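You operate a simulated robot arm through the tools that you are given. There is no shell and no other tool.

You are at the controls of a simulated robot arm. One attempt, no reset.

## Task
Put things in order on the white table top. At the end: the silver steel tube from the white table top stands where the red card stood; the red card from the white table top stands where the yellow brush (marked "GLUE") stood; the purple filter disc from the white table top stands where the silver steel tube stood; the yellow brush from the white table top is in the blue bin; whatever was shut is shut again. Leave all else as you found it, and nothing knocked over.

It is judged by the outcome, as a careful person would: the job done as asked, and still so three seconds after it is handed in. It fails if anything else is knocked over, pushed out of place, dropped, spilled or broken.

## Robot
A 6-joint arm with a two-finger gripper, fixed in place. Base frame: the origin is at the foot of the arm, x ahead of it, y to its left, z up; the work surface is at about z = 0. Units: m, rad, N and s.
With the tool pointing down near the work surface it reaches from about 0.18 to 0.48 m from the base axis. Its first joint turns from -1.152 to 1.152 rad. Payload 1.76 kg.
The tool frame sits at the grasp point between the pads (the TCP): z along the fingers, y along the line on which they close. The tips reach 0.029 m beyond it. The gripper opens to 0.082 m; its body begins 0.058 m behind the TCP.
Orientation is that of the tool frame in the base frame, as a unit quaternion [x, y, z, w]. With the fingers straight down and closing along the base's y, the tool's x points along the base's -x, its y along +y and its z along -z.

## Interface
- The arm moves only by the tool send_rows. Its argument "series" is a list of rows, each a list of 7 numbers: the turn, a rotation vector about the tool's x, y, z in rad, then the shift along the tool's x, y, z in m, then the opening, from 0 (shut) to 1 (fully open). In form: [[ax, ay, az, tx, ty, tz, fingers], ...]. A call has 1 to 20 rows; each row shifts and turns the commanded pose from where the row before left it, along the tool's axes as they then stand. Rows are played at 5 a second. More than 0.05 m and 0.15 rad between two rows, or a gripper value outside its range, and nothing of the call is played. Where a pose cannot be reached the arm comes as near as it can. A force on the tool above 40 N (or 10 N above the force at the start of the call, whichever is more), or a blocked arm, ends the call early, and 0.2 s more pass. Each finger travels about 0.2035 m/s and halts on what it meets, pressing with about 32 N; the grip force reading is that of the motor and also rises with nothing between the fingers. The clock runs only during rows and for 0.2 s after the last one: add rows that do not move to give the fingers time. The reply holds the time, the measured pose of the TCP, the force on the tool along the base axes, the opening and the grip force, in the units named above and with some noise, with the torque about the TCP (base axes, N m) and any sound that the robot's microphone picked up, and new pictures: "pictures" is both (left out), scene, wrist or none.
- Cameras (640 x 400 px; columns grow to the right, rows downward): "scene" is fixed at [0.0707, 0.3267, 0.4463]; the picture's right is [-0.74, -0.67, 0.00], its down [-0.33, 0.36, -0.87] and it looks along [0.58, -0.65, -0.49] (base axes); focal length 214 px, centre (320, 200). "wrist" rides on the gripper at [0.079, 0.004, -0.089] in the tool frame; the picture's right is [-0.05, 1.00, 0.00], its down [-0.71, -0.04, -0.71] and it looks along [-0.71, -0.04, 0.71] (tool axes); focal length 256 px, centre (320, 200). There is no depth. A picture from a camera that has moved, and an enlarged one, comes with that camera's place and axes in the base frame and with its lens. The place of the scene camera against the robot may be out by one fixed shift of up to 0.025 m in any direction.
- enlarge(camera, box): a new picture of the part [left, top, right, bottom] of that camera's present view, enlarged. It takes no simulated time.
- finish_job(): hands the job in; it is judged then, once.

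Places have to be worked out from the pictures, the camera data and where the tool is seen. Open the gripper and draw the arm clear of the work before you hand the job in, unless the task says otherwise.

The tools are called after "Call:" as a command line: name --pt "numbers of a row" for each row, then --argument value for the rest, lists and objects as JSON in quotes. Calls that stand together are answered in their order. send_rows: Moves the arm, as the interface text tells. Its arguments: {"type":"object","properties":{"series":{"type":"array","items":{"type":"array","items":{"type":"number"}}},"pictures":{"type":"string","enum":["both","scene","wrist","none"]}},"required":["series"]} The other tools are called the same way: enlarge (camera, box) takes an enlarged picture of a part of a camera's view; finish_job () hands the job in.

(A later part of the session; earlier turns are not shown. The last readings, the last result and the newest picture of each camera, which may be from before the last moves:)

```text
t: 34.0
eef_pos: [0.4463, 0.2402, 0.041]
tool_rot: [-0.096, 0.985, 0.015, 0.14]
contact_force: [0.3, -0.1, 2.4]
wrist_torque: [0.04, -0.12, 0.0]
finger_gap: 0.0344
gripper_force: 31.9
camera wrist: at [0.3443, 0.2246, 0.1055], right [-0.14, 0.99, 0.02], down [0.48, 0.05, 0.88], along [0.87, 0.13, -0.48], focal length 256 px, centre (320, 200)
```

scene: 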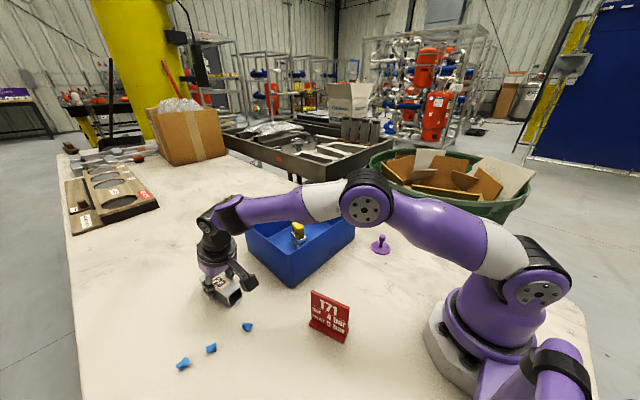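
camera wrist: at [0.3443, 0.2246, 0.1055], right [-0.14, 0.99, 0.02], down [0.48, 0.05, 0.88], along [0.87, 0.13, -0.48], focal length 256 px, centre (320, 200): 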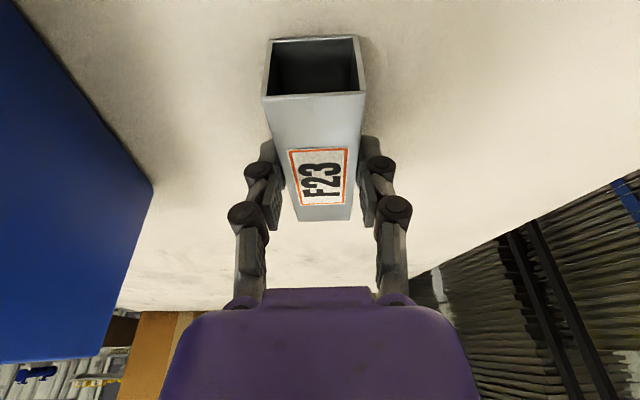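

The tube is gripped (gap 0.0344 m, its width). I'll lift it straight up about 0.11 m and check how it hangs.

Call:
send_rows --pt "0 0 0 -0.0014 0 -0.0048 0" --pt "0 0 0 -0.0055 0 -0.0192 0" --pt "0 0 0 -0.0083 0 -0.0288 0" --pt "0 0 0 -0.0083 0 -0.0288 0" --pt "0 0 0 -0.0083 0 -0.0288 0" --pt "0 0 0 0 0 0 0"

```text
t: 35.4
eef_pos: [0.4443, 0.2408, 0.1549]
tool_rot: [-0.095, 0.986, 0.016, 0.139]
contact_force: [0.4, 0.4, -1.5]
wrist_torque: [0.02, 0.0, -0.01]
finger_gap: 0.0346
gripper_force: 32.0
camera wrist: at [0.3439, 0.2251, 0.2201], right [-0.14, 0.99, 0.02], down [0.48, 0.05, 0.87], along [0.86, 0.13, -0.48], focal length 256 px, centre (320, 200)
```

scene: 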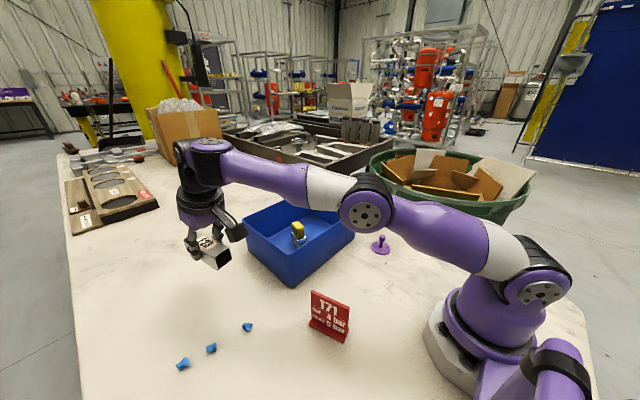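
wrist: 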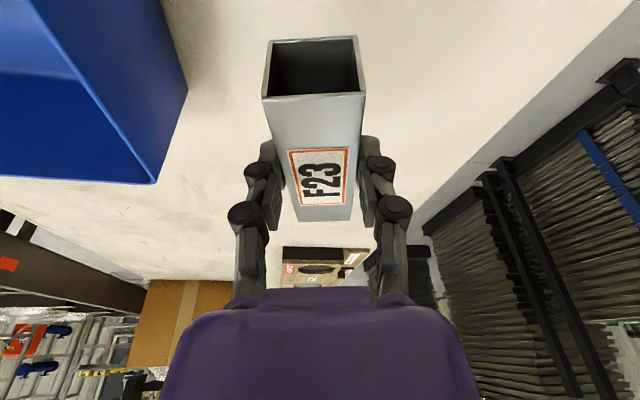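

The tube hangs unchanged in the grip. I'll carry it level to above the card's old spot, with a TCP target of about (0.2264, 0.2995).

Call:
send_rows --pt "0 0 0 0.03243 0.01662 -0.00935 0" --pt "0 0 0 0.03243 0.01662 -0.00935 0" --pt "0 0 0 0.03243 0.01662 -0.00935 0" --pt "0 0 0 0.03243 0.01662 -0.00935 0" --pt "0 0 0 0.03243 0.01662 -0.00935 0" --pt "0 0 0 0.03243 0.01662 -0.00935 0" --pt "0 0 0 0 0 0 0" --pt "0 0 0 0 0 0 0"

```text
t: 37.2
eef_pos: [0.2775, 0.3463, 0.1862]
tool_rot: [-0.095, 0.986, 0.014, 0.138]
contact_force: [0.2, 0.0, -1.5]
wrist_torque: [0.0, 0.02, -0.01]
finger_gap: 0.0344
gripper_force: 32.0
out of reach, approached as far as the arm can: row 2, 3, 4, 5, 6
camera wrist: at [0.1763, 0.3319, 0.2509], right [-0.14, 0.99, 0.01], down [0.48, 0.06, 0.87], along [0.86, 0.13, -0.49], focal length 256 px, centre (320, 200)
```

scene: 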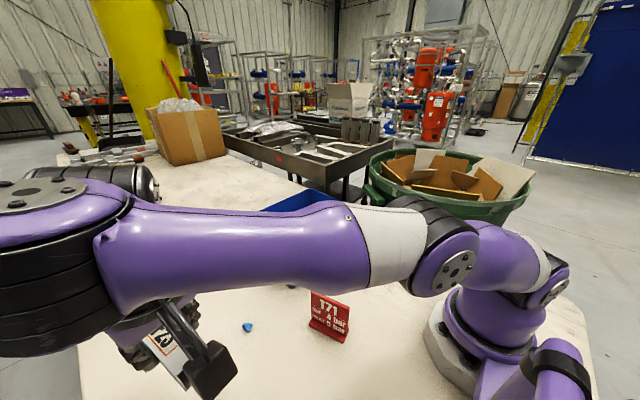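
wrist: 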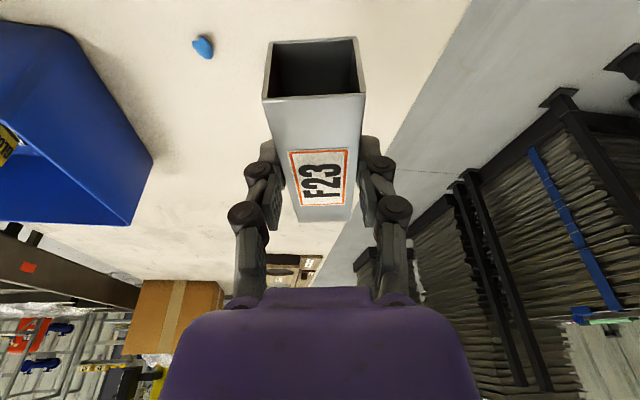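

Rows 2–6 were flagged out of reach with this tilted pose, so the tool stopped at (0.2775, 0.346, 0.186) still holding the tube level. I'll try small steps back toward the target to see how the arm responds.

Call:
send_rows --pt "0 0 0 0.0045 -0.018 0 0" --pt "0 0 0 0.0045 -0.018 0 0" --pt "0 0 0 0 0 0 0" --pictures "none"

```text
t: 38.0
eef_pos: [0.2895, 0.3298, 0.1983]
tool_rot: [-0.095, 0.986, 0.012, 0.137]
contact_force: [0.6, 0.6, -1.5]
wrist_torque: [0.01, -0.01, 0.0]
finger_gap: 0.0345
gripper_force: 32.1
out of reach, approached as far as the arm can: row 1, 2
```

The arm seems unable to hold this outward tilt across the arm's plane at this azimuth. I'll turn the tool about the vertical toward the radial direction, which keeps the tube level, and see whether that frees it.

Call:
send_rows --pt "-0.0322 0 -0.112 0 0 0 0" --pt "-0.0322 0 -0.112 0 0 0 0" --pt "-0.0322 0 -0.112 0 0 0 0" --pt "-0.0322 0 -0.112 0 0 0 0" --pt "-0.0322 0 -0.112 0 0 0 0" --pt "-0.0322 0 -0.112 0 0 0 0" --pt "0 0 0 0 0 0 0"

```text
t: 39.6
eef_pos: [0.2988, 0.3414, 0.2055]
tool_rot: [-0.428, 0.893, 0.06, 0.126]
contact_force: [-0.6, 1.1, -2.9]
wrist_torque: [-0.01, -0.02, 0.0]
finger_gap: 0.0345
gripper_force: 32.1
out of reach, approached as far as the arm can: row 1, 2, 3, 5
camera wrist: at [0.2308, 0.2649, 0.2701], right [-0.75, 0.67, 0.02], down [0.33, 0.35, 0.87], along [0.58, 0.66, -0.48], focal length 256 px, centre (320, 200)
```

scene: 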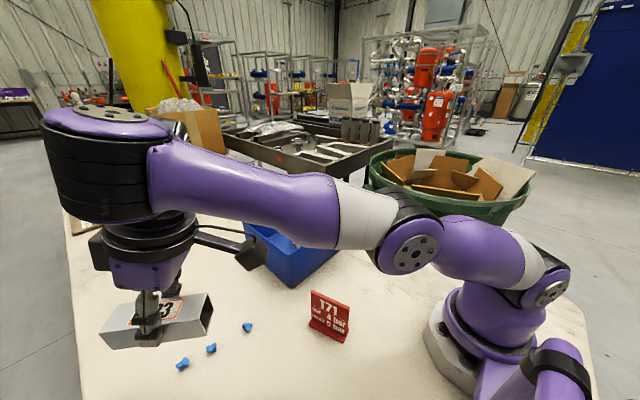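
wrist: 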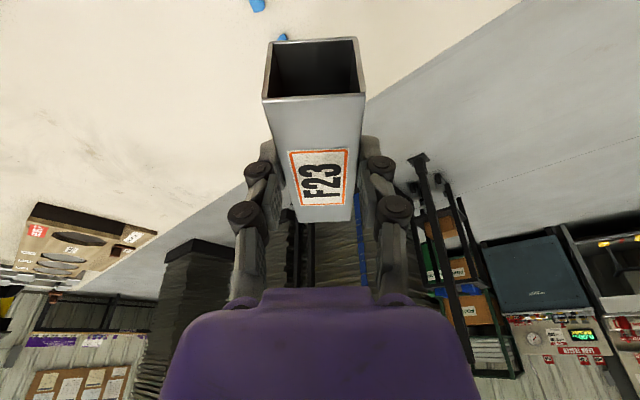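

The wrist of the arm appears to be in an unusual configuration. I'll look more closely before moving on.

Call:
enlarge --camera "scene" --box '[0, 60, 320, 360]'

```text
1.33 times, centred on (160, 210) of scene
camera zoom: at [0.0707, 0.3267, 0.4463], right [-0.74, -0.67, 0.0], down [-0.33, 0.36, -0.87], along [0.58, -0.65, -0.49], focal length 286 px, centre (533, 187)
```

zoom: 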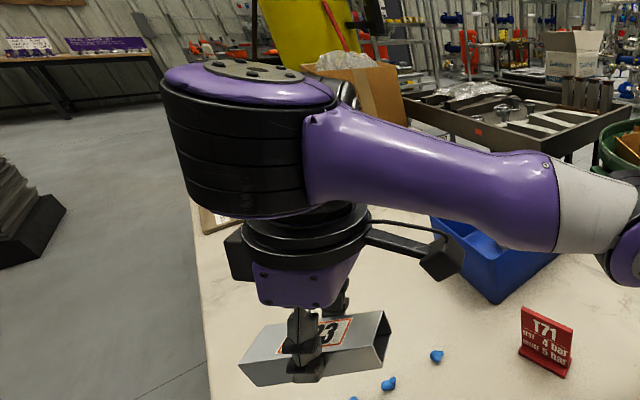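

The wrist has swung near a singularity: with the outward tilt, lifting high at large radius put the tool square to the forearm. Lower and closer-in poses should be away from it, so I'll turn the yaw back slightly and come down in small steps, with the tube still well above everything.

Call:
send_rows --pt "0.0235 0 0.0818 0 0 0 0" --pt "0.0235 0 0.0818 0 0 0 0" --pt "0 0 0 0.0055 0 0.0192 0" --pt "0 0 0 0.0055 0 0.0192 0" --pt "0 0 0 0.0055 0 0.0192 0" --pt "0 0 0 0 0 0 0"

```text
t: 41.0
eef_pos: [0.3102, 0.3555, 0.1523]
tool_rot: [-0.349, 0.927, 0.049, 0.13]
contact_force: [-0.2, 0.3, -1.7]
wrist_torque: [-0.02, -0.01, 0.02]
finger_gap: 0.0345
gripper_force: 31.9
out of reach, approached as far as the arm can: row 3, 4, 5
camera wrist: at [0.2305, 0.2925, 0.2163], right [-0.62, 0.78, 0.01], down [0.39, 0.29, 0.87], along [0.68, 0.55, -0.49], focal length 256 px, centre (320, 200)
```

scene: 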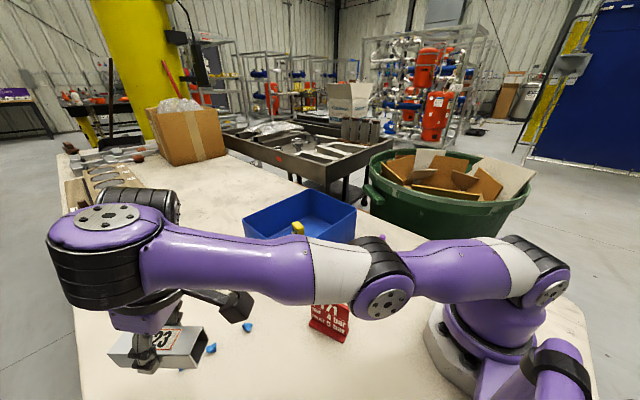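
wrist: 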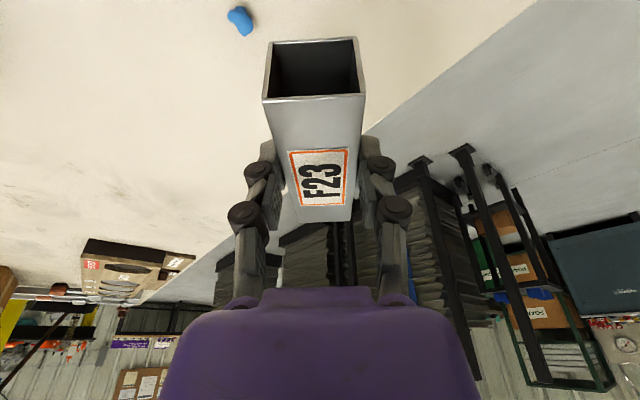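

The solver is sliding along that singularity, and the elbow is getting lower (about z = 0.23, still clear of the card). To escape I'll lean the tool slightly sideways in the air, which frees the wrist joint, and then draw inward.

Call:
send_rows --pt "0.07 0 0 0 0 0 0" --pt "0.07 0 0 0 0 0 0" --pt "0.06 0 0 0 0 0 0" --pt "0 0 0 0 0 0 0"

```text
t: 42.0
eef_pos: [0.3095, 0.3565, 0.1512]
tool_rot: [-0.334, 0.927, -0.044, 0.165]
contact_force: [-1.5, -0.2, -1.9]
wrist_torque: [0.03, 0.01, 0.02]
finger_gap: 0.0345
gripper_force: 31.9
camera wrist: at [0.2194, 0.306, 0.2143], right [-0.57, 0.81, -0.18], down [0.29, 0.4, 0.87], along [0.77, 0.44, -0.46], focal length 256 px, centre (320, 200)
```

scene: 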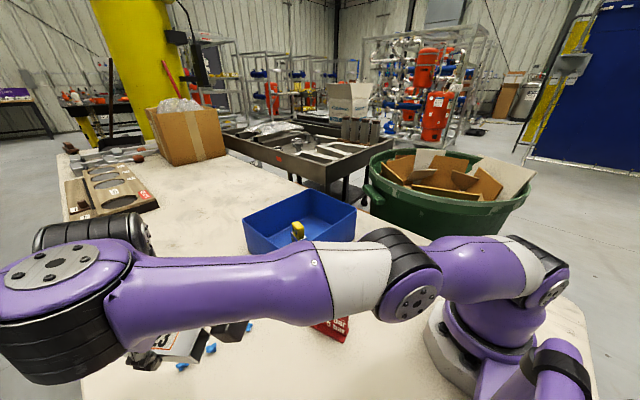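
wrist: 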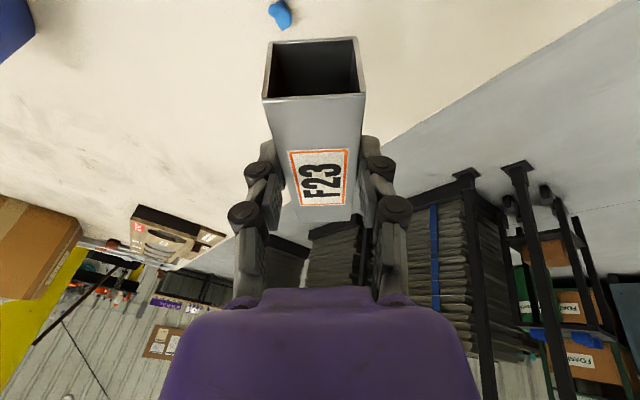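

The lean worked without flags. I'll now move inward horizontally in small steps toward (0.25, 0.30) while the wrist is free of the singularity.

Call:
send_rows --pt "0 0 0 0.0136 -0.0017 -0.0036 0" --pt "0 0 0 0.0136 -0.0017 -0.0036 0" --pt "0 0 0 0.0136 -0.0017 -0.0036 0" --pt "0 0 0 0 0 0 0"

```text
t: 43.0
eef_pos: [0.3001, 0.3516, 0.1609]
tool_rot: [-0.334, 0.927, -0.044, 0.165]
contact_force: [0.0, 0.2, -1.8]
wrist_torque: [0.0, 0.01, 0.03]
finger_gap: 0.0347
gripper_force: 31.6
out of reach, approached as far as the arm can: row 1, 2, 3
camera wrist: at [0.2087, 0.302, 0.2235], right [-0.57, 0.8, -0.18], down [0.3, 0.4, 0.87], along [0.77, 0.44, -0.46], focal length 256 px, centre (320, 200)
```

scene: 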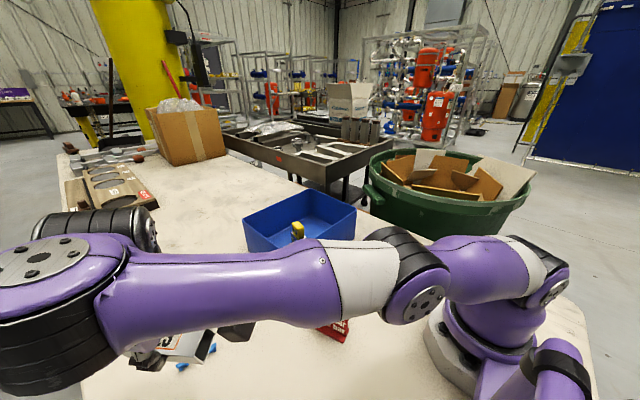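
wrist: 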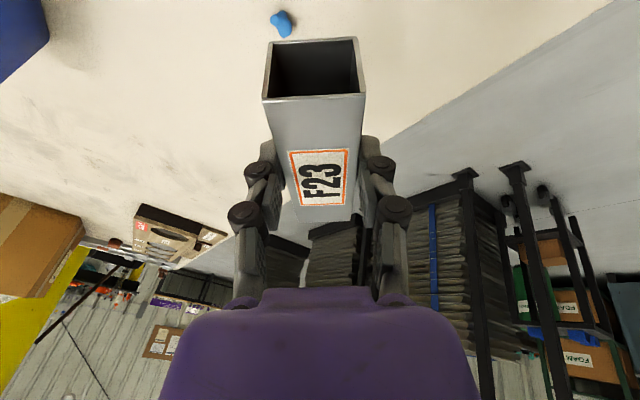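

I need to understand the wrist's layout better, so I'll enlarge the scene view around it before moving further.

Call:
enlarge --camera "scene" --box '[0, 180, 280, 400]'

```text
1.82 times, centred on (140, 290) of scene
camera zoom: at [0.0707, 0.3267, 0.4463], right [-0.74, -0.67, 0.0], down [-0.33, 0.36, -0.87], along [0.58, -0.65, -0.49], focal length 390 px, centre (647, 36)
```

zoom: 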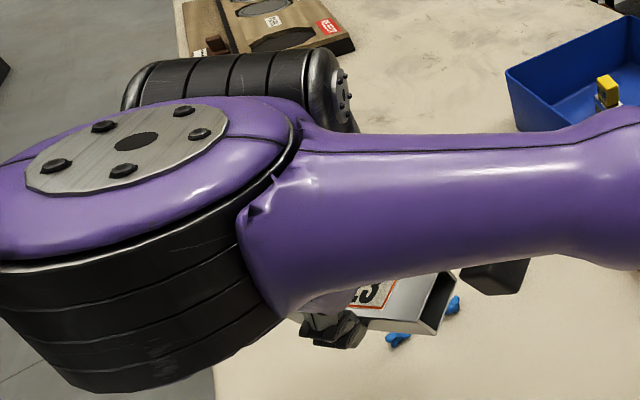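

The picture suggests the wrist's J4 is swung about 90° sideways. I'll swing the tilt direction around in the air in small steps: first more outward tilt, then taking the sideways lean back out. That should bring the wrist back to its normal form.

Call:
send_rows --pt "0 -0.07 0 0 0 0 0" --pt "0 -0.07 0 0 0 0 0" --pt "0 -0.07 0 0 0 0 0" --pt "0 0 0 0 0 0 0"

```text
t: 44.0
eef_pos: [0.3197, 0.3714, 0.1892]
tool_rot: [-0.336, 0.907, -0.013, 0.254]
contact_force: [0.7, -0.4, -1.6]
wrist_torque: [0.0, 0.02, 0.03]
finger_gap: 0.0345
gripper_force: 32.0
out of reach, approached as far as the arm can: row 1, 2, 3
camera wrist: at [0.2225, 0.3124, 0.2317], right [-0.57, 0.8, -0.17], down [0.14, 0.3, 0.94], along [0.81, 0.51, -0.29], focal length 256 px, centre (320, 200)
```

scene: 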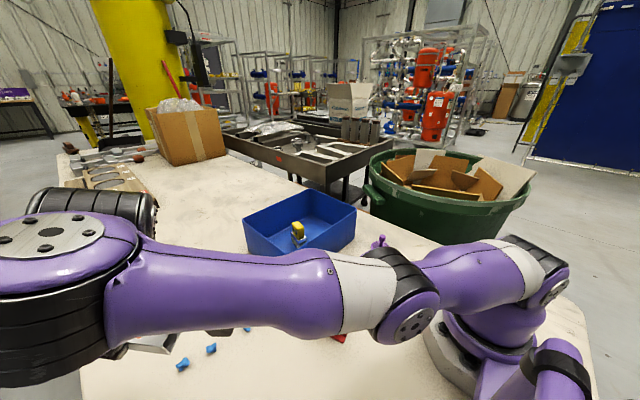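
wrist: 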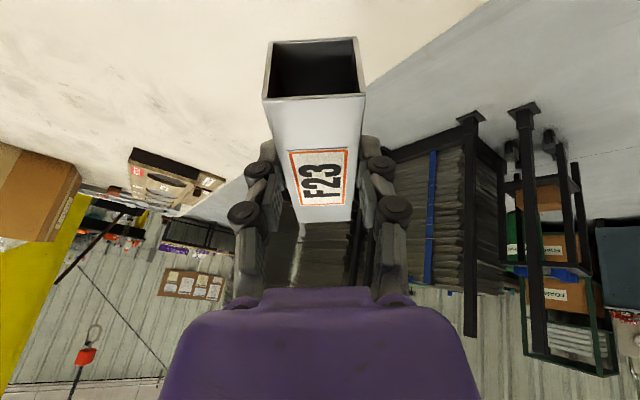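

I now see the real problem. The tube lift brought the arm to nearly full stretch, and drawing inward then folded the elbow downward. I'll extend outward again, where the area is clear, so the arm straightens and the wrist recovers.

Call:
send_rows --pt "0 0 0 -0.0052 -0.0071 0.0158 0" --pt "0 0 0 -0.0052 -0.0071 0.0158 0" --pt "0 0 0 -0.0052 -0.0071 0.0158 0" --pt "0 0 0 -0.0052 -0.0071 0.0158 0" --pt "0 0 0 0 0 0 0"

```text
t: 45.2
eef_pos: [0.3815, 0.3762, 0.1539]
tool_rot: [-0.337, 0.904, -0.009, 0.262]
contact_force: [-0.3, -0.1, -3.2]
wrist_torque: [0.0, 0.03, -0.02]
finger_gap: 0.0345
gripper_force: 32.1
out of reach, approached as far as the arm can: row 1
camera wrist: at [0.2851, 0.3158, 0.1928], right [-0.57, 0.8, -0.17], down [0.13, 0.29, 0.95], along [0.81, 0.52, -0.27], focal length 256 px, centre (320, 200)
```

scene: 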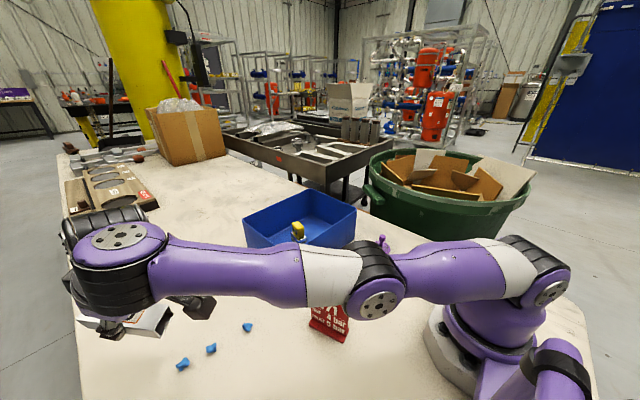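
wrist: 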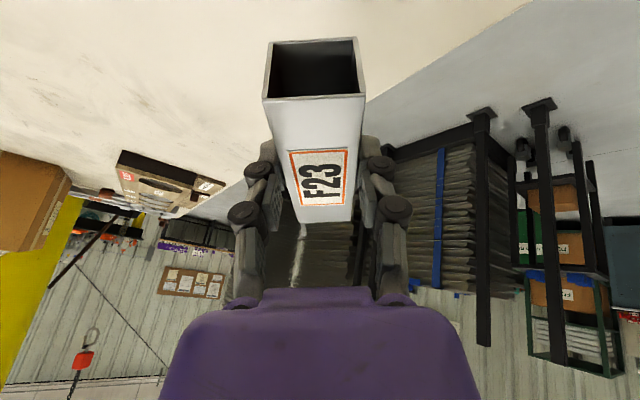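

Only one flag this time. I'll take out the sideways lean here, where the wrist has room.

Call:
send_rows --pt "-0.05 0 0 0 0 0 0" --pt "-0.05 0 0 0 0 0 0" --pt "-0.05 0 0 0 0 0 0" --pt "-0.05 0 0 0 0 0 0" --pt "0 0 0 0 0 0 0"

```text
t: 46.4
eef_pos: [0.3929, 0.3901, 0.1604]
tool_rot: [-0.361, 0.901, 0.079, 0.228]
contact_force: [-0.4, -0.3, -2.2]
wrist_torque: [-0.03, 0.01, 0.0]
finger_gap: 0.034
gripper_force: 32.5
out of reach, approached as far as the arm can: row 2, 3, 4
camera wrist: at [0.3072, 0.3175, 0.2031], right [-0.65, 0.76, 0.0], down [0.23, 0.19, 0.96], along [0.72, 0.62, -0.3], focal length 256 px, centre (320, 200)
```

scene: 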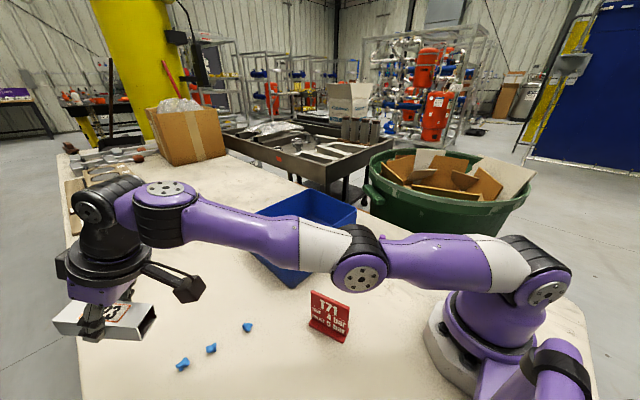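
wrist: 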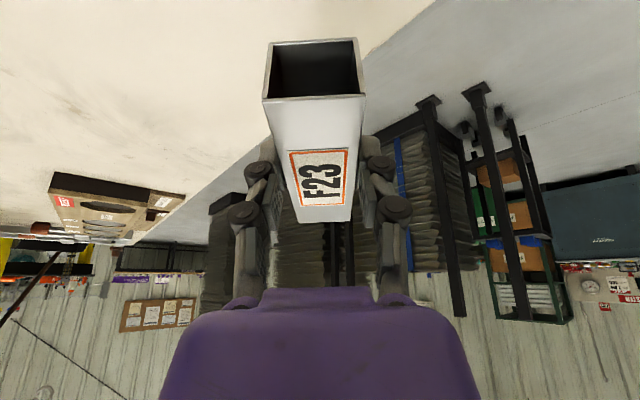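

The wrist has swung back to its normal form and the arm is nearly straight. I'll test a small inward and downward move and look at which way the elbow folds.

Call:
send_rows --pt "0 0 0 0.018 0 0.0018 0" --pt "0 0 0 0.018 0 0.0018 0" --pt "0 0 0 0 0 0 0"

```text
t: 47.2
eef_pos: [0.3838, 0.3804, 0.1472]
tool_rot: [-0.361, 0.901, 0.079, 0.228]
contact_force: [0.1, -0.8, -3.0]
wrist_torque: [0.0, -0.01, -0.01]
finger_gap: 0.0345
gripper_force: 32.1
out of reach, approached as far as the arm can: row 1, 2
camera wrist: at [0.2972, 0.3064, 0.1902], right [-0.65, 0.76, 0.0], down [0.22, 0.19, 0.96], along [0.72, 0.63, -0.29], focal length 256 px, centre (320, 200)
```

scene: 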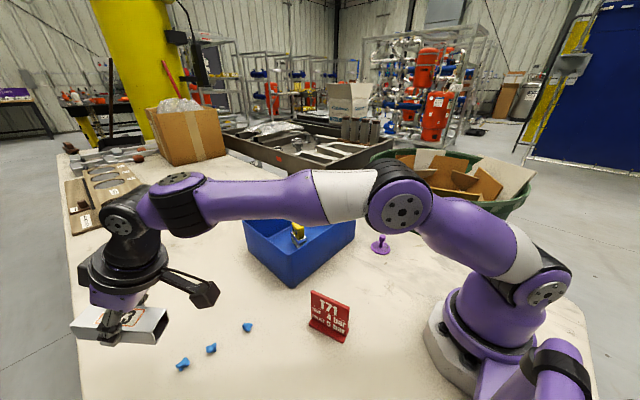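
wrist: 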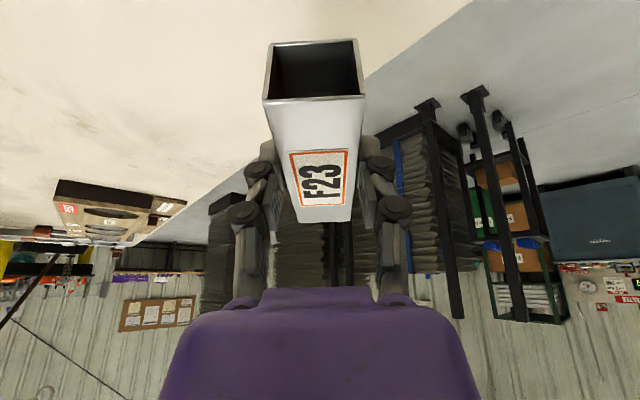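

The elbow is up again and the wrist is normal. I'll draw inward steadily, away from full stretch.

Call:
send_rows --pt "0 0 0 0.022 0.0028 -0.0117 0" --pt "0 0 0 0.022 0.0028 -0.0117 0" --pt "0 0 0 0.022 0.0028 -0.0117 0" --pt "0 0 0 0.022 0.0028 -0.0117 0" --pt "0 0 0 0 0 0 0"

```text
t: 48.4
eef_pos: [0.3021, 0.3192, 0.1473]
tool_rot: [-0.362, 0.9, 0.083, 0.227]
contact_force: [0.4, 0.6, -1.9]
wrist_torque: [-0.02, 0.02, 0.0]
finger_gap: 0.0345
gripper_force: 31.7
camera wrist: at [0.2169, 0.2452, 0.1896], right [-0.65, 0.76, 0.01], down [0.23, 0.19, 0.96], along [0.72, 0.63, -0.29], focal length 256 px, centre (320, 200)
```

scene: 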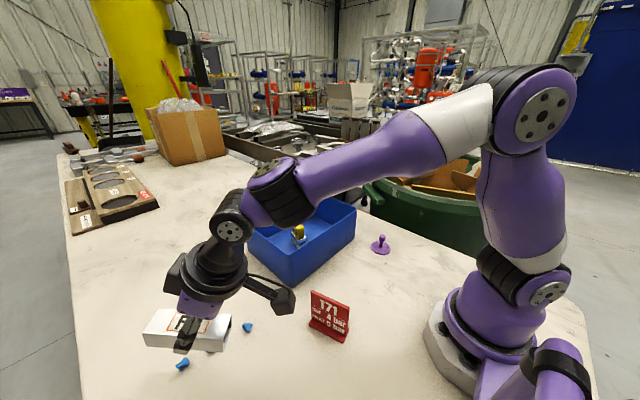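
wrist: 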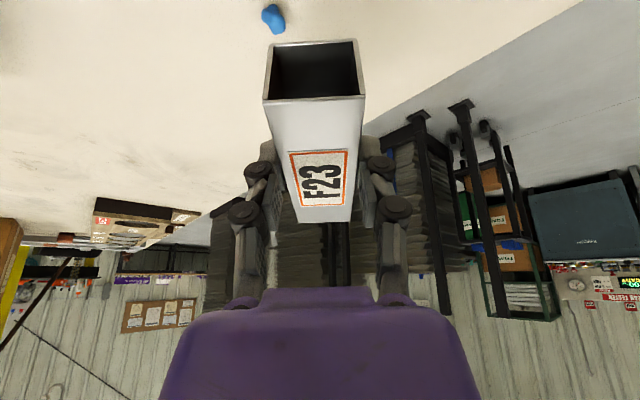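

The arm is fully back to normal, with the tube still firmly held. I'll move further in and then turn the tool back to the exact orientation it had when it gripped the tube flat on the table.

Call:
send_rows --pt "0 0 0 0.0236 0.0116 -0.0128 0" --pt "0 0 0 0.0236 0.0116 -0.0128 0" --pt "0.0394 0.0411 0.1067 0 0 0 0" --pt "0.0394 0.0411 0.1067 0 0 0 0" --pt "0.0394 0.0411 0.1067 0 0 0 0" --pt "0.0394 0.0411 0.1067 0 0 0 0" --pt "0.0394 0.0411 0.1067 0 0 0 0" --pt "0 0 0 0 0 0 0"

```text
t: 50.2
eef_pos: [0.2472, 0.3, 0.1473]
tool_rot: [-0.094, 0.986, 0.015, 0.138]
contact_force: [0.9, 0.0, -2.6]
wrist_torque: [0.01, 0.03, 0.04]
finger_gap: 0.0343
gripper_force: 32.2
camera wrist: at [0.1472, 0.2839, 0.212], right [-0.14, 0.99, 0.02], down [0.48, 0.05, 0.87], along [0.86, 0.13, -0.48], focal length 256 px, centre (320, 200)
```

scene: 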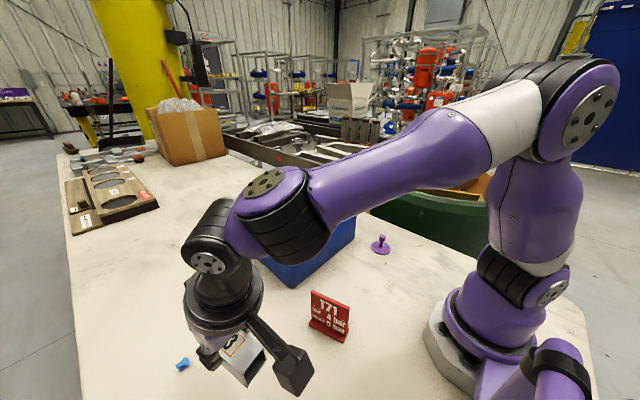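
wrist: 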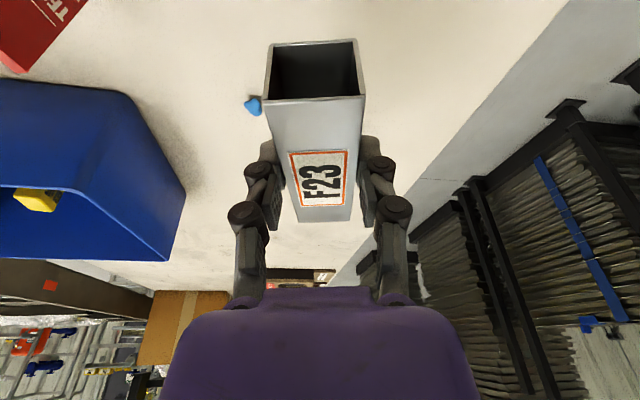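

The orientation is restored and all is in order. I'll line up over the card's old spot and come down to just above touching height.

Call:
send_rows --pt "0 0 0 0.0197 0.0035 -0.0057 0" --pt "0 0 0 0.0092 0 0.032 0" --pt "0 0 0 0.0092 0 0.032 0" --pt "0 0 0 0.0083 0 0.0288 0" --pt "0 0 0 0 0 0 0"

```text
t: 51.4
eef_pos: [0.2271, 0.2978, 0.0509]
tool_rot: [-0.095, 0.986, 0.014, 0.139]
contact_force: [-0.1, 0.2, -2.8]
wrist_torque: [-0.03, -0.01, -0.04]
finger_gap: 0.0343
gripper_force: 32.1
camera wrist: at [0.1265, 0.2828, 0.1151], right [-0.14, 0.99, 0.02], down [0.48, 0.05, 0.87], along [0.86, 0.13, -0.48], focal length 256 px, centre (320, 200)
```

scene: 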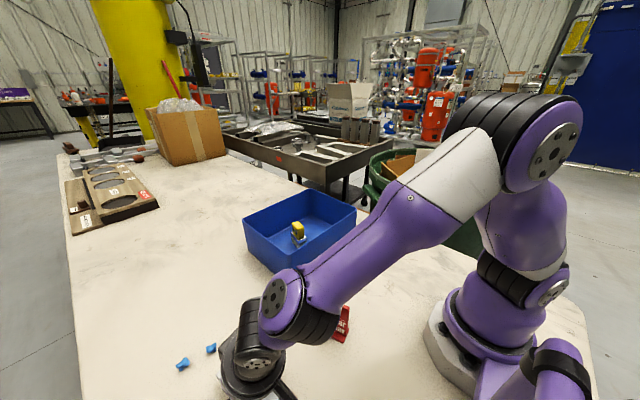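
wrist: 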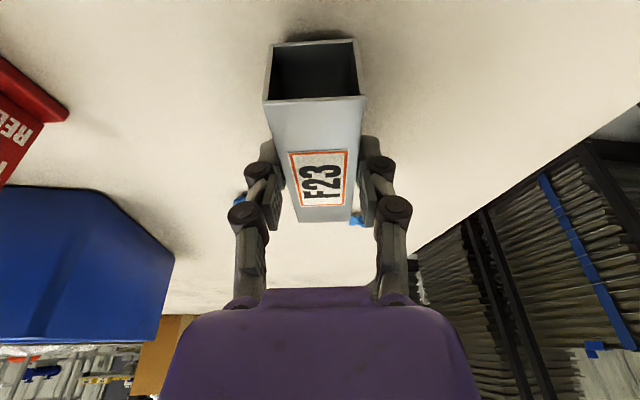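

The tube bottom is about 1 cm above the table. I'll lower it in small steps until it touches.

Call:
send_rows --pt "0 0 0 0.0011 0.0017 0.0038 0" --pt "0 0 0 0.0008 0 0.0029 0" --pt "0 0 0 0 0 0 0" --pictures "none"

Call:
send_rows --pt "0 0 0 0.0003 0 0.001 0" --pt "0 0 0 0.0003 0 0.001 0" --pt "0 0 0 0 0 0 0" --pictures "none"

```text
t: 52.2
eef_pos: [0.2262, 0.3002, 0.0446]
tool_rot: [-0.095, 0.986, 0.014, 0.139]
contact_force: [0.7, 0.9, -2.2]
wrist_torque: [0.01, -0.02, -0.02]
finger_gap: 0.0346
gripper_force: 31.3
```

```text
t: 53.0
eef_pos: [0.2274, 0.2996, 0.0419]
tool_rot: [-0.095, 0.986, 0.014, 0.139]
contact_force: [0.6, -0.7, -2.0]
wrist_torque: [0.01, -0.01, -0.03]
finger_gap: 0.0347
gripper_force: 32.4
```

Call:
send_rows --pt "0 0 0 0.0003 0 0.001 0" --pt "0 0 0 0 0 0 0" --pictures "none"

```text
t: 53.6
eef_pos: [0.2269, 0.3013, 0.0416]
tool_rot: [-0.094, 0.986, 0.014, 0.14]
contact_force: [-2.1, -1.9, 5.5]
wrist_torque: [0.16, -0.32, -0.03]
finger_gap: 0.0345
gripper_force: 32.0
```

The tube has just touched the table. I'll lower another 0.4 mm, open the fingers and rise.

Call:
send_rows --pt "0 0 0 0.0001 0 0.0004 0" --pt "0 0 0 0 0 0 0.5" --pt "0 0 0 0 0 0 0.65" --pt "0 0 0 0 0 0 0.8" --pt "0 0 0 0 0 0 0.8" --pt "0 0 0 -0.0055 0 -0.0192 0.8" --pt "0 0 0 -0.0083 0 -0.0288 0.8" --pt "0 0 0 -0.0083 0 -0.0288 0.8" --pt "0 0 0 -0.0083 0 -0.0288 0.8" --pt "0 0 0 0 0 0 0.8"

```text
t: 55.8
eef_pos: [0.228, 0.3005, 0.1509]
tool_rot: [-0.095, 0.986, 0.015, 0.139]
contact_force: [0.2, -0.5, 0.4]
wrist_torque: [-0.02, 0.02, -0.03]
finger_gap: 0.0656
gripper_force: 0.0
camera wrist: at [0.1262, 0.2847, 0.2157], right [-0.14, 0.99, 0.02], down [0.48, 0.05, 0.87], along [0.86, 0.13, -0.48], focal length 256 px, centre (320, 200)
```

scene: 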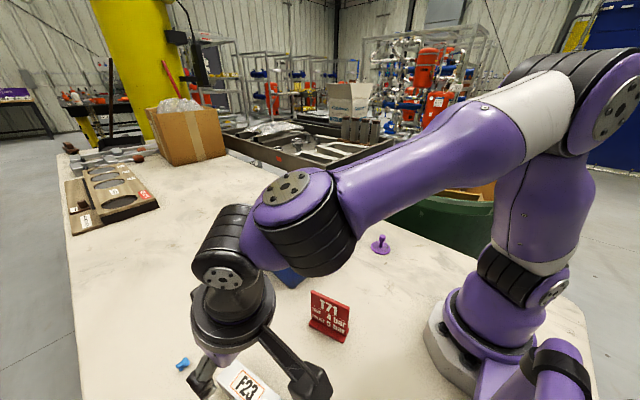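
wrist: 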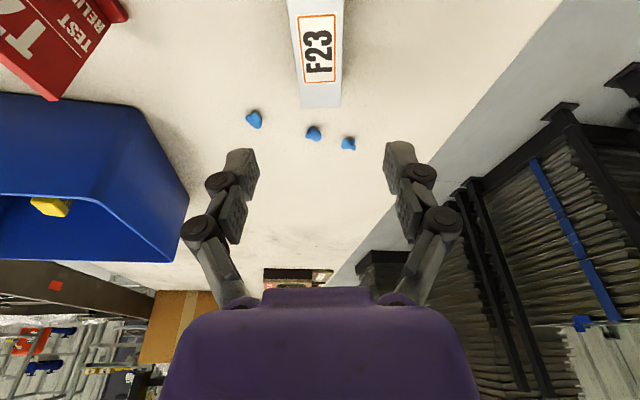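

The tube lies flat on the card's old spot and the blue bits are untouched. Next is the disc: I'll untilt, rise, move right over the clear area and turn to yaw -29° for a close look at it.

Call:
send_rows --pt "0 0.14 0 0 0 0 0.8" --pt "0 0.14 0 0 0 0 0.8" --pt "0 0 0 0.0082 -0.0366 -0.0138 0.8" --pt "0 0 0 0.0082 -0.0366 -0.0138 0.8" --pt "0 0 0 0.0082 -0.0366 -0.0138 0.8" --pt "0 0 0 0.0082 -0.0366 -0.0138 0.8" --pt "0 0 0 0.0082 -0.0366 -0.0138 0.8" --pt "0 0 0 0.0082 -0.0366 -0.0138 0.8" --pt "0 0 0 0.0082 -0.0366 -0.0138 0.8" --pt "0 0 0 0.0082 -0.0366 -0.0138 0.8" --pt "0 0 0.14 0 0 0 0.8" --pt "0 0 0.14 0 0 0 0.8" --pt "0 0 0.14 0 0 0 0.8" --pt "0 0 0.14 0 0 0 0.8" --pt "0 0 0.14 0 0 0 0.8" --pt "0 0 0 0 0 0 0.8"

```text
t: 59.2
eef_pos: [0.2185, -0.0002, 0.2598]
tool_rot: [0.251, 0.968, 0.0, 0.0]
contact_force: [0.1, 0.1, -0.9]
wrist_torque: [0.03, 0.03, 0.01]
finger_gap: 0.0655
gripper_force: 0.2
camera wrist: at [0.1507, 0.0425, 0.3503], right [0.53, 0.85, 0.0], down [0.6, -0.38, 0.71], along [0.6, -0.38, -0.71], focal length 256 px, centre (320, 200)
```

scene: 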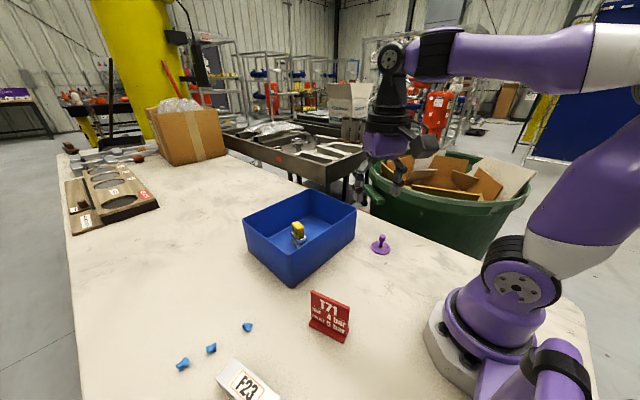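
wrist: 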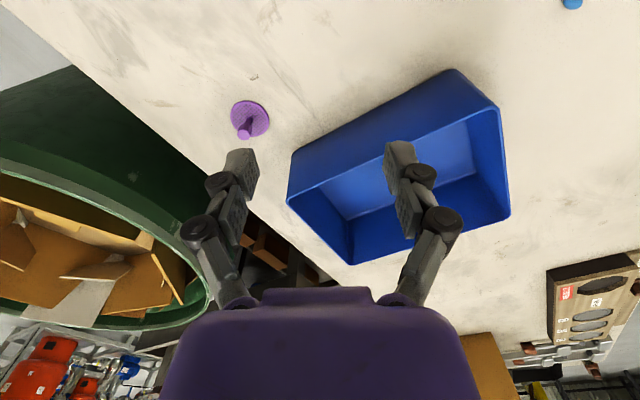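

The table looks as intended so far. I'll zoom on the disc to measure its stem and position.

Call:
enlarge --camera "wrist" --box '[200, 80, 300, 150]'

Call:
enlarge --camera "scene" --box '[355, 220, 415, 265]'

Call:
enlarge --camera "scene" --box '[160, 280, 380, 400]'

```text
5.71 times, centred on (250, 115) of wrist
camera zoom: at [0.1507, 0.0425, 0.3503], right [0.53, 0.85, 0.0], down [0.6, -0.38, 0.71], along [0.6, -0.38, -0.71], focal length 1463 px, centre (720, 686)
```

zoom: 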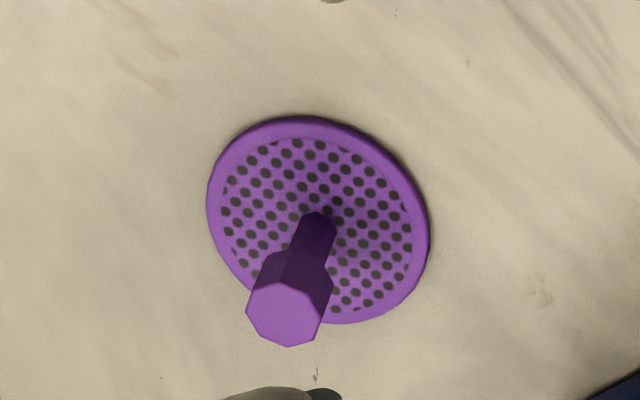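

```text
8.89 times, centred on (385, 242) of scene
camera zoom: at [0.0707, 0.3267, 0.4463], right [-0.74, -0.67, 0.0], down [-0.33, 0.36, -0.87], along [0.58, -0.65, -0.49], focal length 1906 px, centre (-258, -178)
```

zoom: 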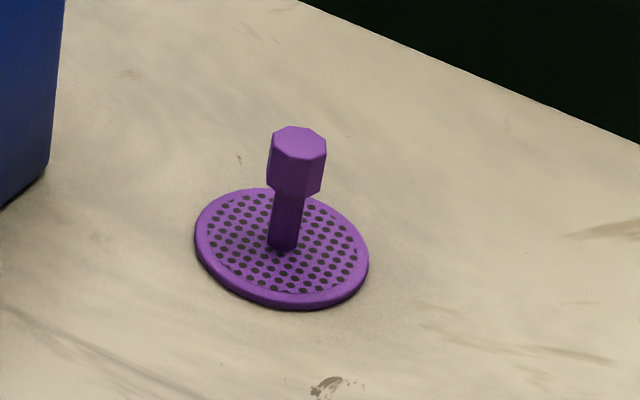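

```text
2.91 times, centred on (270, 340) of scene
camera zoom: at [0.0707, 0.3267, 0.4463], right [-0.74, -0.67, 0.0], down [-0.33, 0.36, -0.87], along [0.58, -0.65, -0.49], focal length 624 px, centre (466, -207)
```

zoom: 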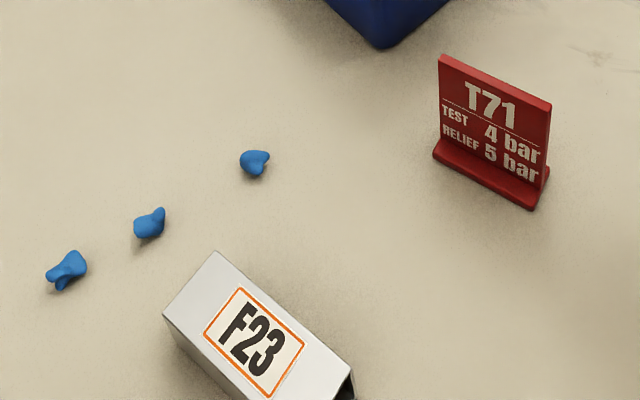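

The disc's centre is at about (0.2488, -0.1387). The knob is about 0.018 m wide between z of about 0.03 and 0.0495, over a 0.056 m disc. I'll hover over it and tilt the fingers about 25° outward along the arm's own plane, so the same hold works at the far spot without a full stretch.

Call:
send_rows --pt "0 0 0 -0.0235 -0.0266 0.02 0.65" --pt "0 0 0 -0.0235 -0.0266 0.02 0.65" --pt "0 0 0 -0.0235 -0.0266 0.02 0.65" --pt "0 0 0 -0.0233 -0.0265 0.02 0.65" --pt "0 -0.109 0 0 0 0 0.65" --pt "0 -0.109 0 0 0 0 0.65" --pt "0 -0.109 0 0 0 0 0.65" --pt "0 -0.109 0 0 0 0 0.65" --pt "0 0 0 0 0 0 0.65"

```text
t: 61.2
eef_pos: [0.2497, -0.1379, 0.18]
tool_rot: [0.245, 0.945, -0.054, 0.21]
contact_force: [-0.2, 0.4, 0.0]
wrist_torque: [-0.01, 0.01, 0.0]
finger_gap: 0.0533
gripper_force: 0.2
camera wrist: at [0.1545, -0.0813, 0.2287], right [0.53, 0.85, 0.02], down [0.28, -0.2, 0.94], along [0.8, -0.49, -0.34], focal length 256 px, centre (320, 200)
```

scene: 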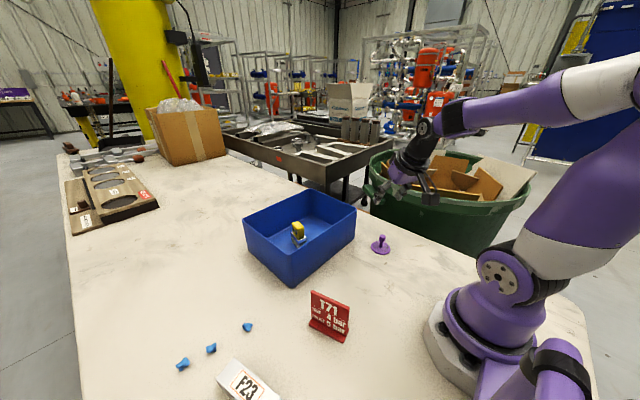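
wrist: 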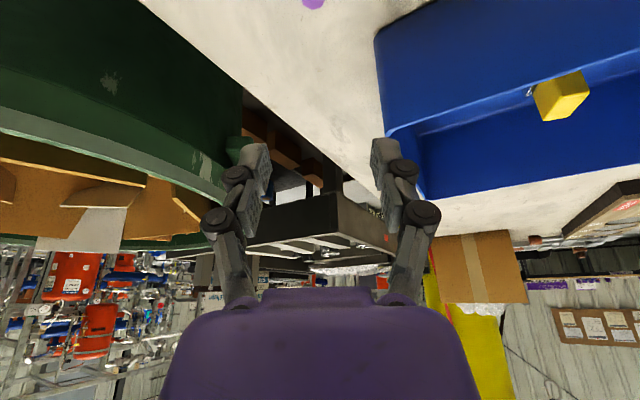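

The tilt is right. I'll lower to about z = 0.10 over the disc and check the alignment with the knob.

Call:
send_rows --pt "0 0 0 0.0187 -0.0006 0.0355 0.65" --pt "0 0 0 0.0187 -0.0006 0.0355 0.65" --pt "0 0 0 0 0 0 0.65"

```text
t: 62.0
eef_pos: [0.2459, -0.1378, 0.1005]
tool_rot: [0.245, 0.945, -0.053, 0.209]
contact_force: [-0.8, -0.7, -0.7]
wrist_torque: [-0.02, -0.05, 0.03]
finger_gap: 0.0533
gripper_force: 0.2
camera wrist: at [0.1506, -0.0804, 0.1481], right [0.53, 0.85, 0.02], down [0.28, -0.2, 0.94], along [0.8, -0.49, -0.34], focal length 256 px, centre (320, 200)
```

scene: 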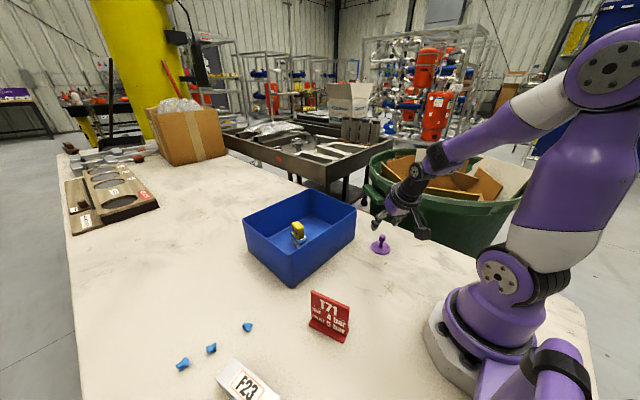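
wrist: 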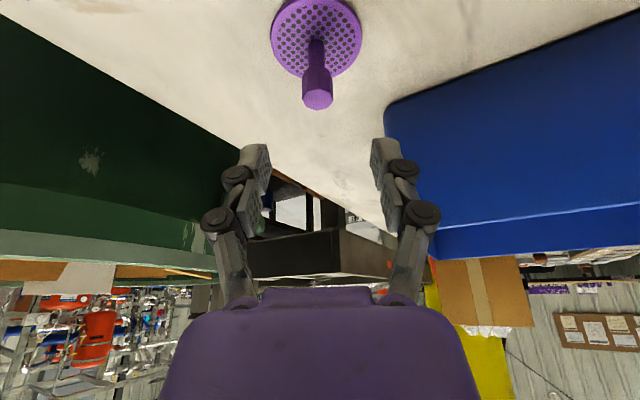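

The knob is centred laterally between the fingers and where expected at (0.248, -0.1386). I'll go down to TCP z of about 0.047 and close gently.

Call:
send_rows --pt "0 0 0 0.0119 0.0002 0.024 0.65" --pt "0 0 0 0.0118 0.0001 0.024 0.65" --pt "0 0 0 0 0 0 0.65" --pt "0 0 0 0 0 0 0.45" --pt "0 0 0 0 0 0 0.3"

```text
t: 63.2
eef_pos: [0.2428, -0.1359, 0.0464]
tool_rot: [0.245, 0.945, -0.053, 0.209]
contact_force: [-1.1, 0.9, 0.4]
wrist_torque: [0.03, 0.01, -0.02]
finger_gap: 0.0245
gripper_force: 0.0
camera wrist: at [0.1488, -0.0794, 0.0949], right [0.53, 0.85, 0.02], down [0.28, -0.2, 0.94], along [0.8, -0.49, -0.34], focal length 256 px, centre (320, 200)
```

scene: 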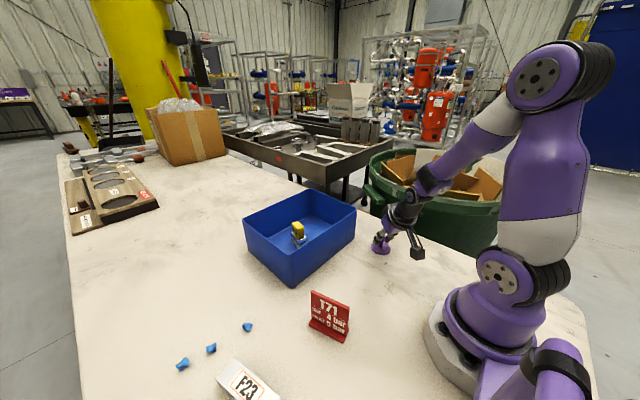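
wrist: 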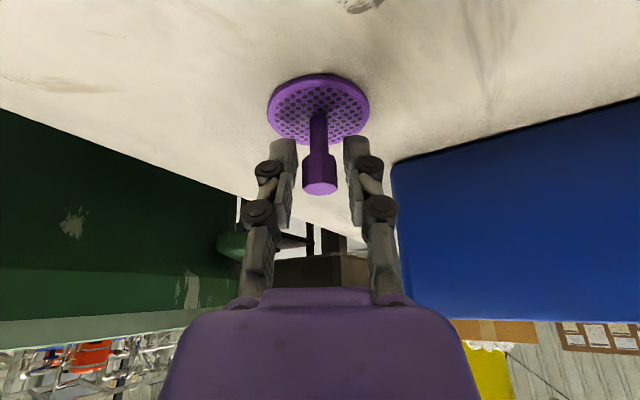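

The knob sits squarely between the pads. I'll close fully and check the grip.

Call:
send_rows --pt "0 0 0 0 0 0 0.15" --pt "0 0 0 0 0 0 0" --pt "0 0 0 0 0 0 0" --pt "0 0 0 0 0 0 0"

```text
t: 64.2
eef_pos: [0.2434, -0.1372, 0.046]
tool_rot: [0.246, 0.945, -0.054, 0.209]
contact_force: [-0.7, -0.7, 0.0]
wrist_torque: [-0.03, 0.0, 0.04]
finger_gap: 0.0148
gripper_force: 32.0
camera wrist: at [0.1488, -0.0794, 0.095], right [0.53, 0.85, 0.02], down [0.28, -0.2, 0.94], along [0.8, -0.49, -0.34], focal length 256 px, centre (320, 200)
```

scene: 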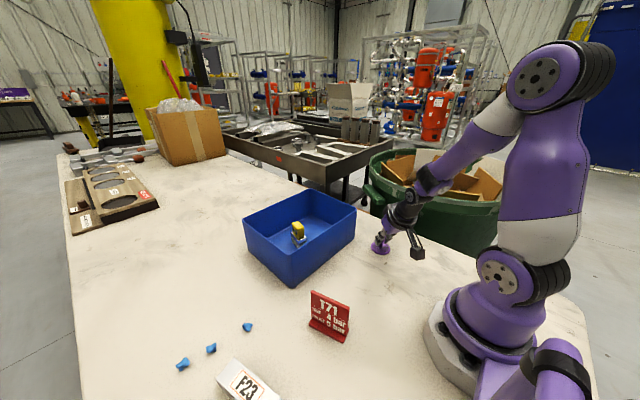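
wrist: 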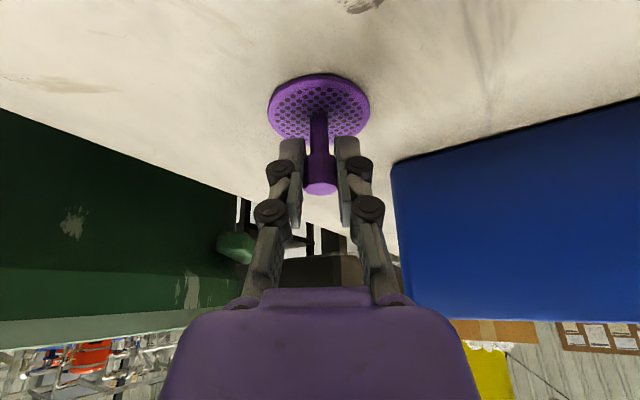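

The knob is held firmly (gap 0.0148 m). I'll lift straight up about 0.15 m and check the disc hangs level.

Call:
send_rows --pt "0 0 0 -0.0042 0 -0.0091 0" --pt "0 0 0 -0.0127 0 -0.0272 0" --pt "0 0 0 -0.0148 0 -0.0317 0" --pt "0 0 0 -0.0148 0 -0.0317 0" --pt "0 0 0 -0.0148 0 -0.0317 0" --pt "0 0 0 0 0 0 0"

```text
t: 65.6
eef_pos: [0.2442, -0.1377, 0.1907]
tool_rot: [0.245, 0.945, -0.053, 0.21]
contact_force: [-0.1, -0.1, -0.2]
wrist_torque: [0.0, -0.01, 0.02]
finger_gap: 0.0149
gripper_force: 31.7
camera wrist: at [0.1495, -0.0794, 0.2402], right [0.53, 0.85, 0.02], down [0.28, -0.2, 0.94], along [0.8, -0.49, -0.34], focal length 256 px, centre (320, 200)
```

scene: 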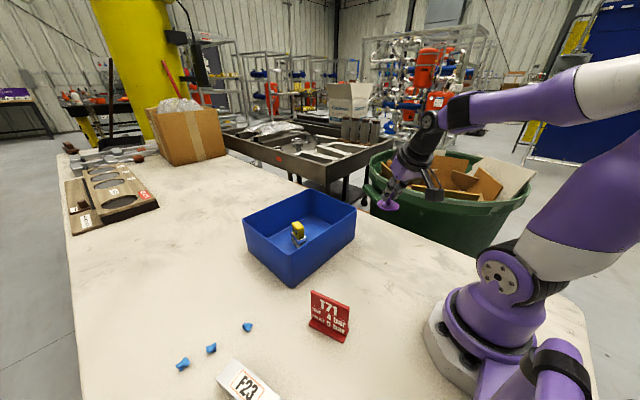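
wrist: 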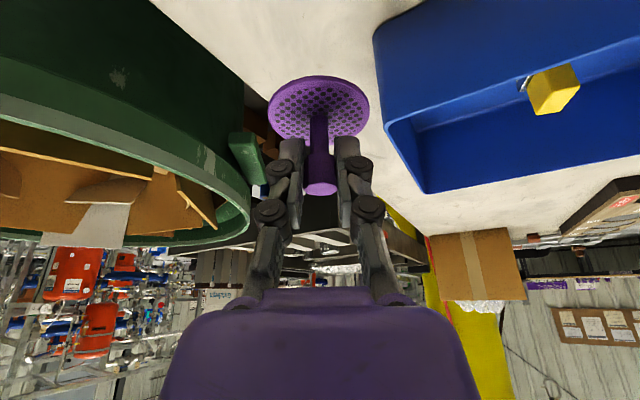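

Lifted. I'll zoom to check whether the disc has swung at all in the grip.

Call:
enlarge --camera "wrist" --box '[250, 60, 390, 210]'

Call:
enlarge --camera "scene" --box '[360, 140, 460, 230]'

```text
2.67 times, centred on (320, 135) of wrist
camera zoom: at [0.1495, -0.0794, 0.2402], right [0.53, 0.85, 0.02], down [0.28, -0.2, 0.94], along [0.8, -0.49, -0.34], focal length 683 px, centre (320, 373)
```

zoom: 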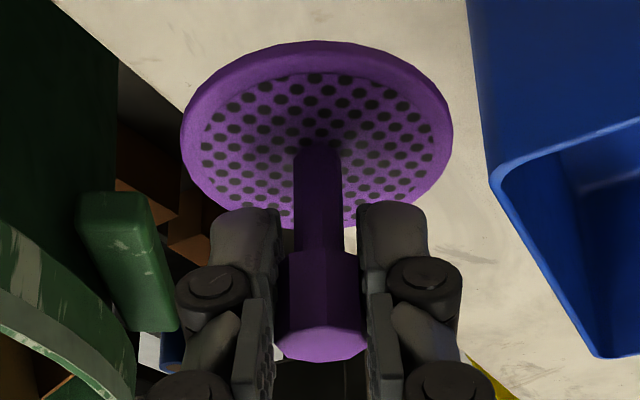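

```text
4.44 times, centred on (410, 185) of scene
camera zoom: at [0.0707, 0.3267, 0.4463], right [-0.74, -0.67, 0.0], down [-0.33, 0.36, -0.87], along [0.58, -0.65, -0.49], focal length 953 px, centre (-80, 267)
```

zoom: 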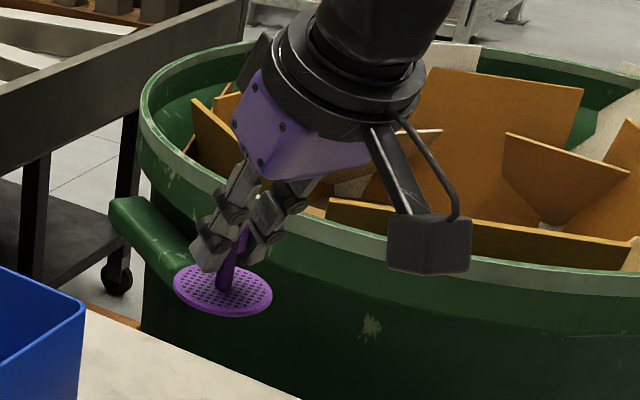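

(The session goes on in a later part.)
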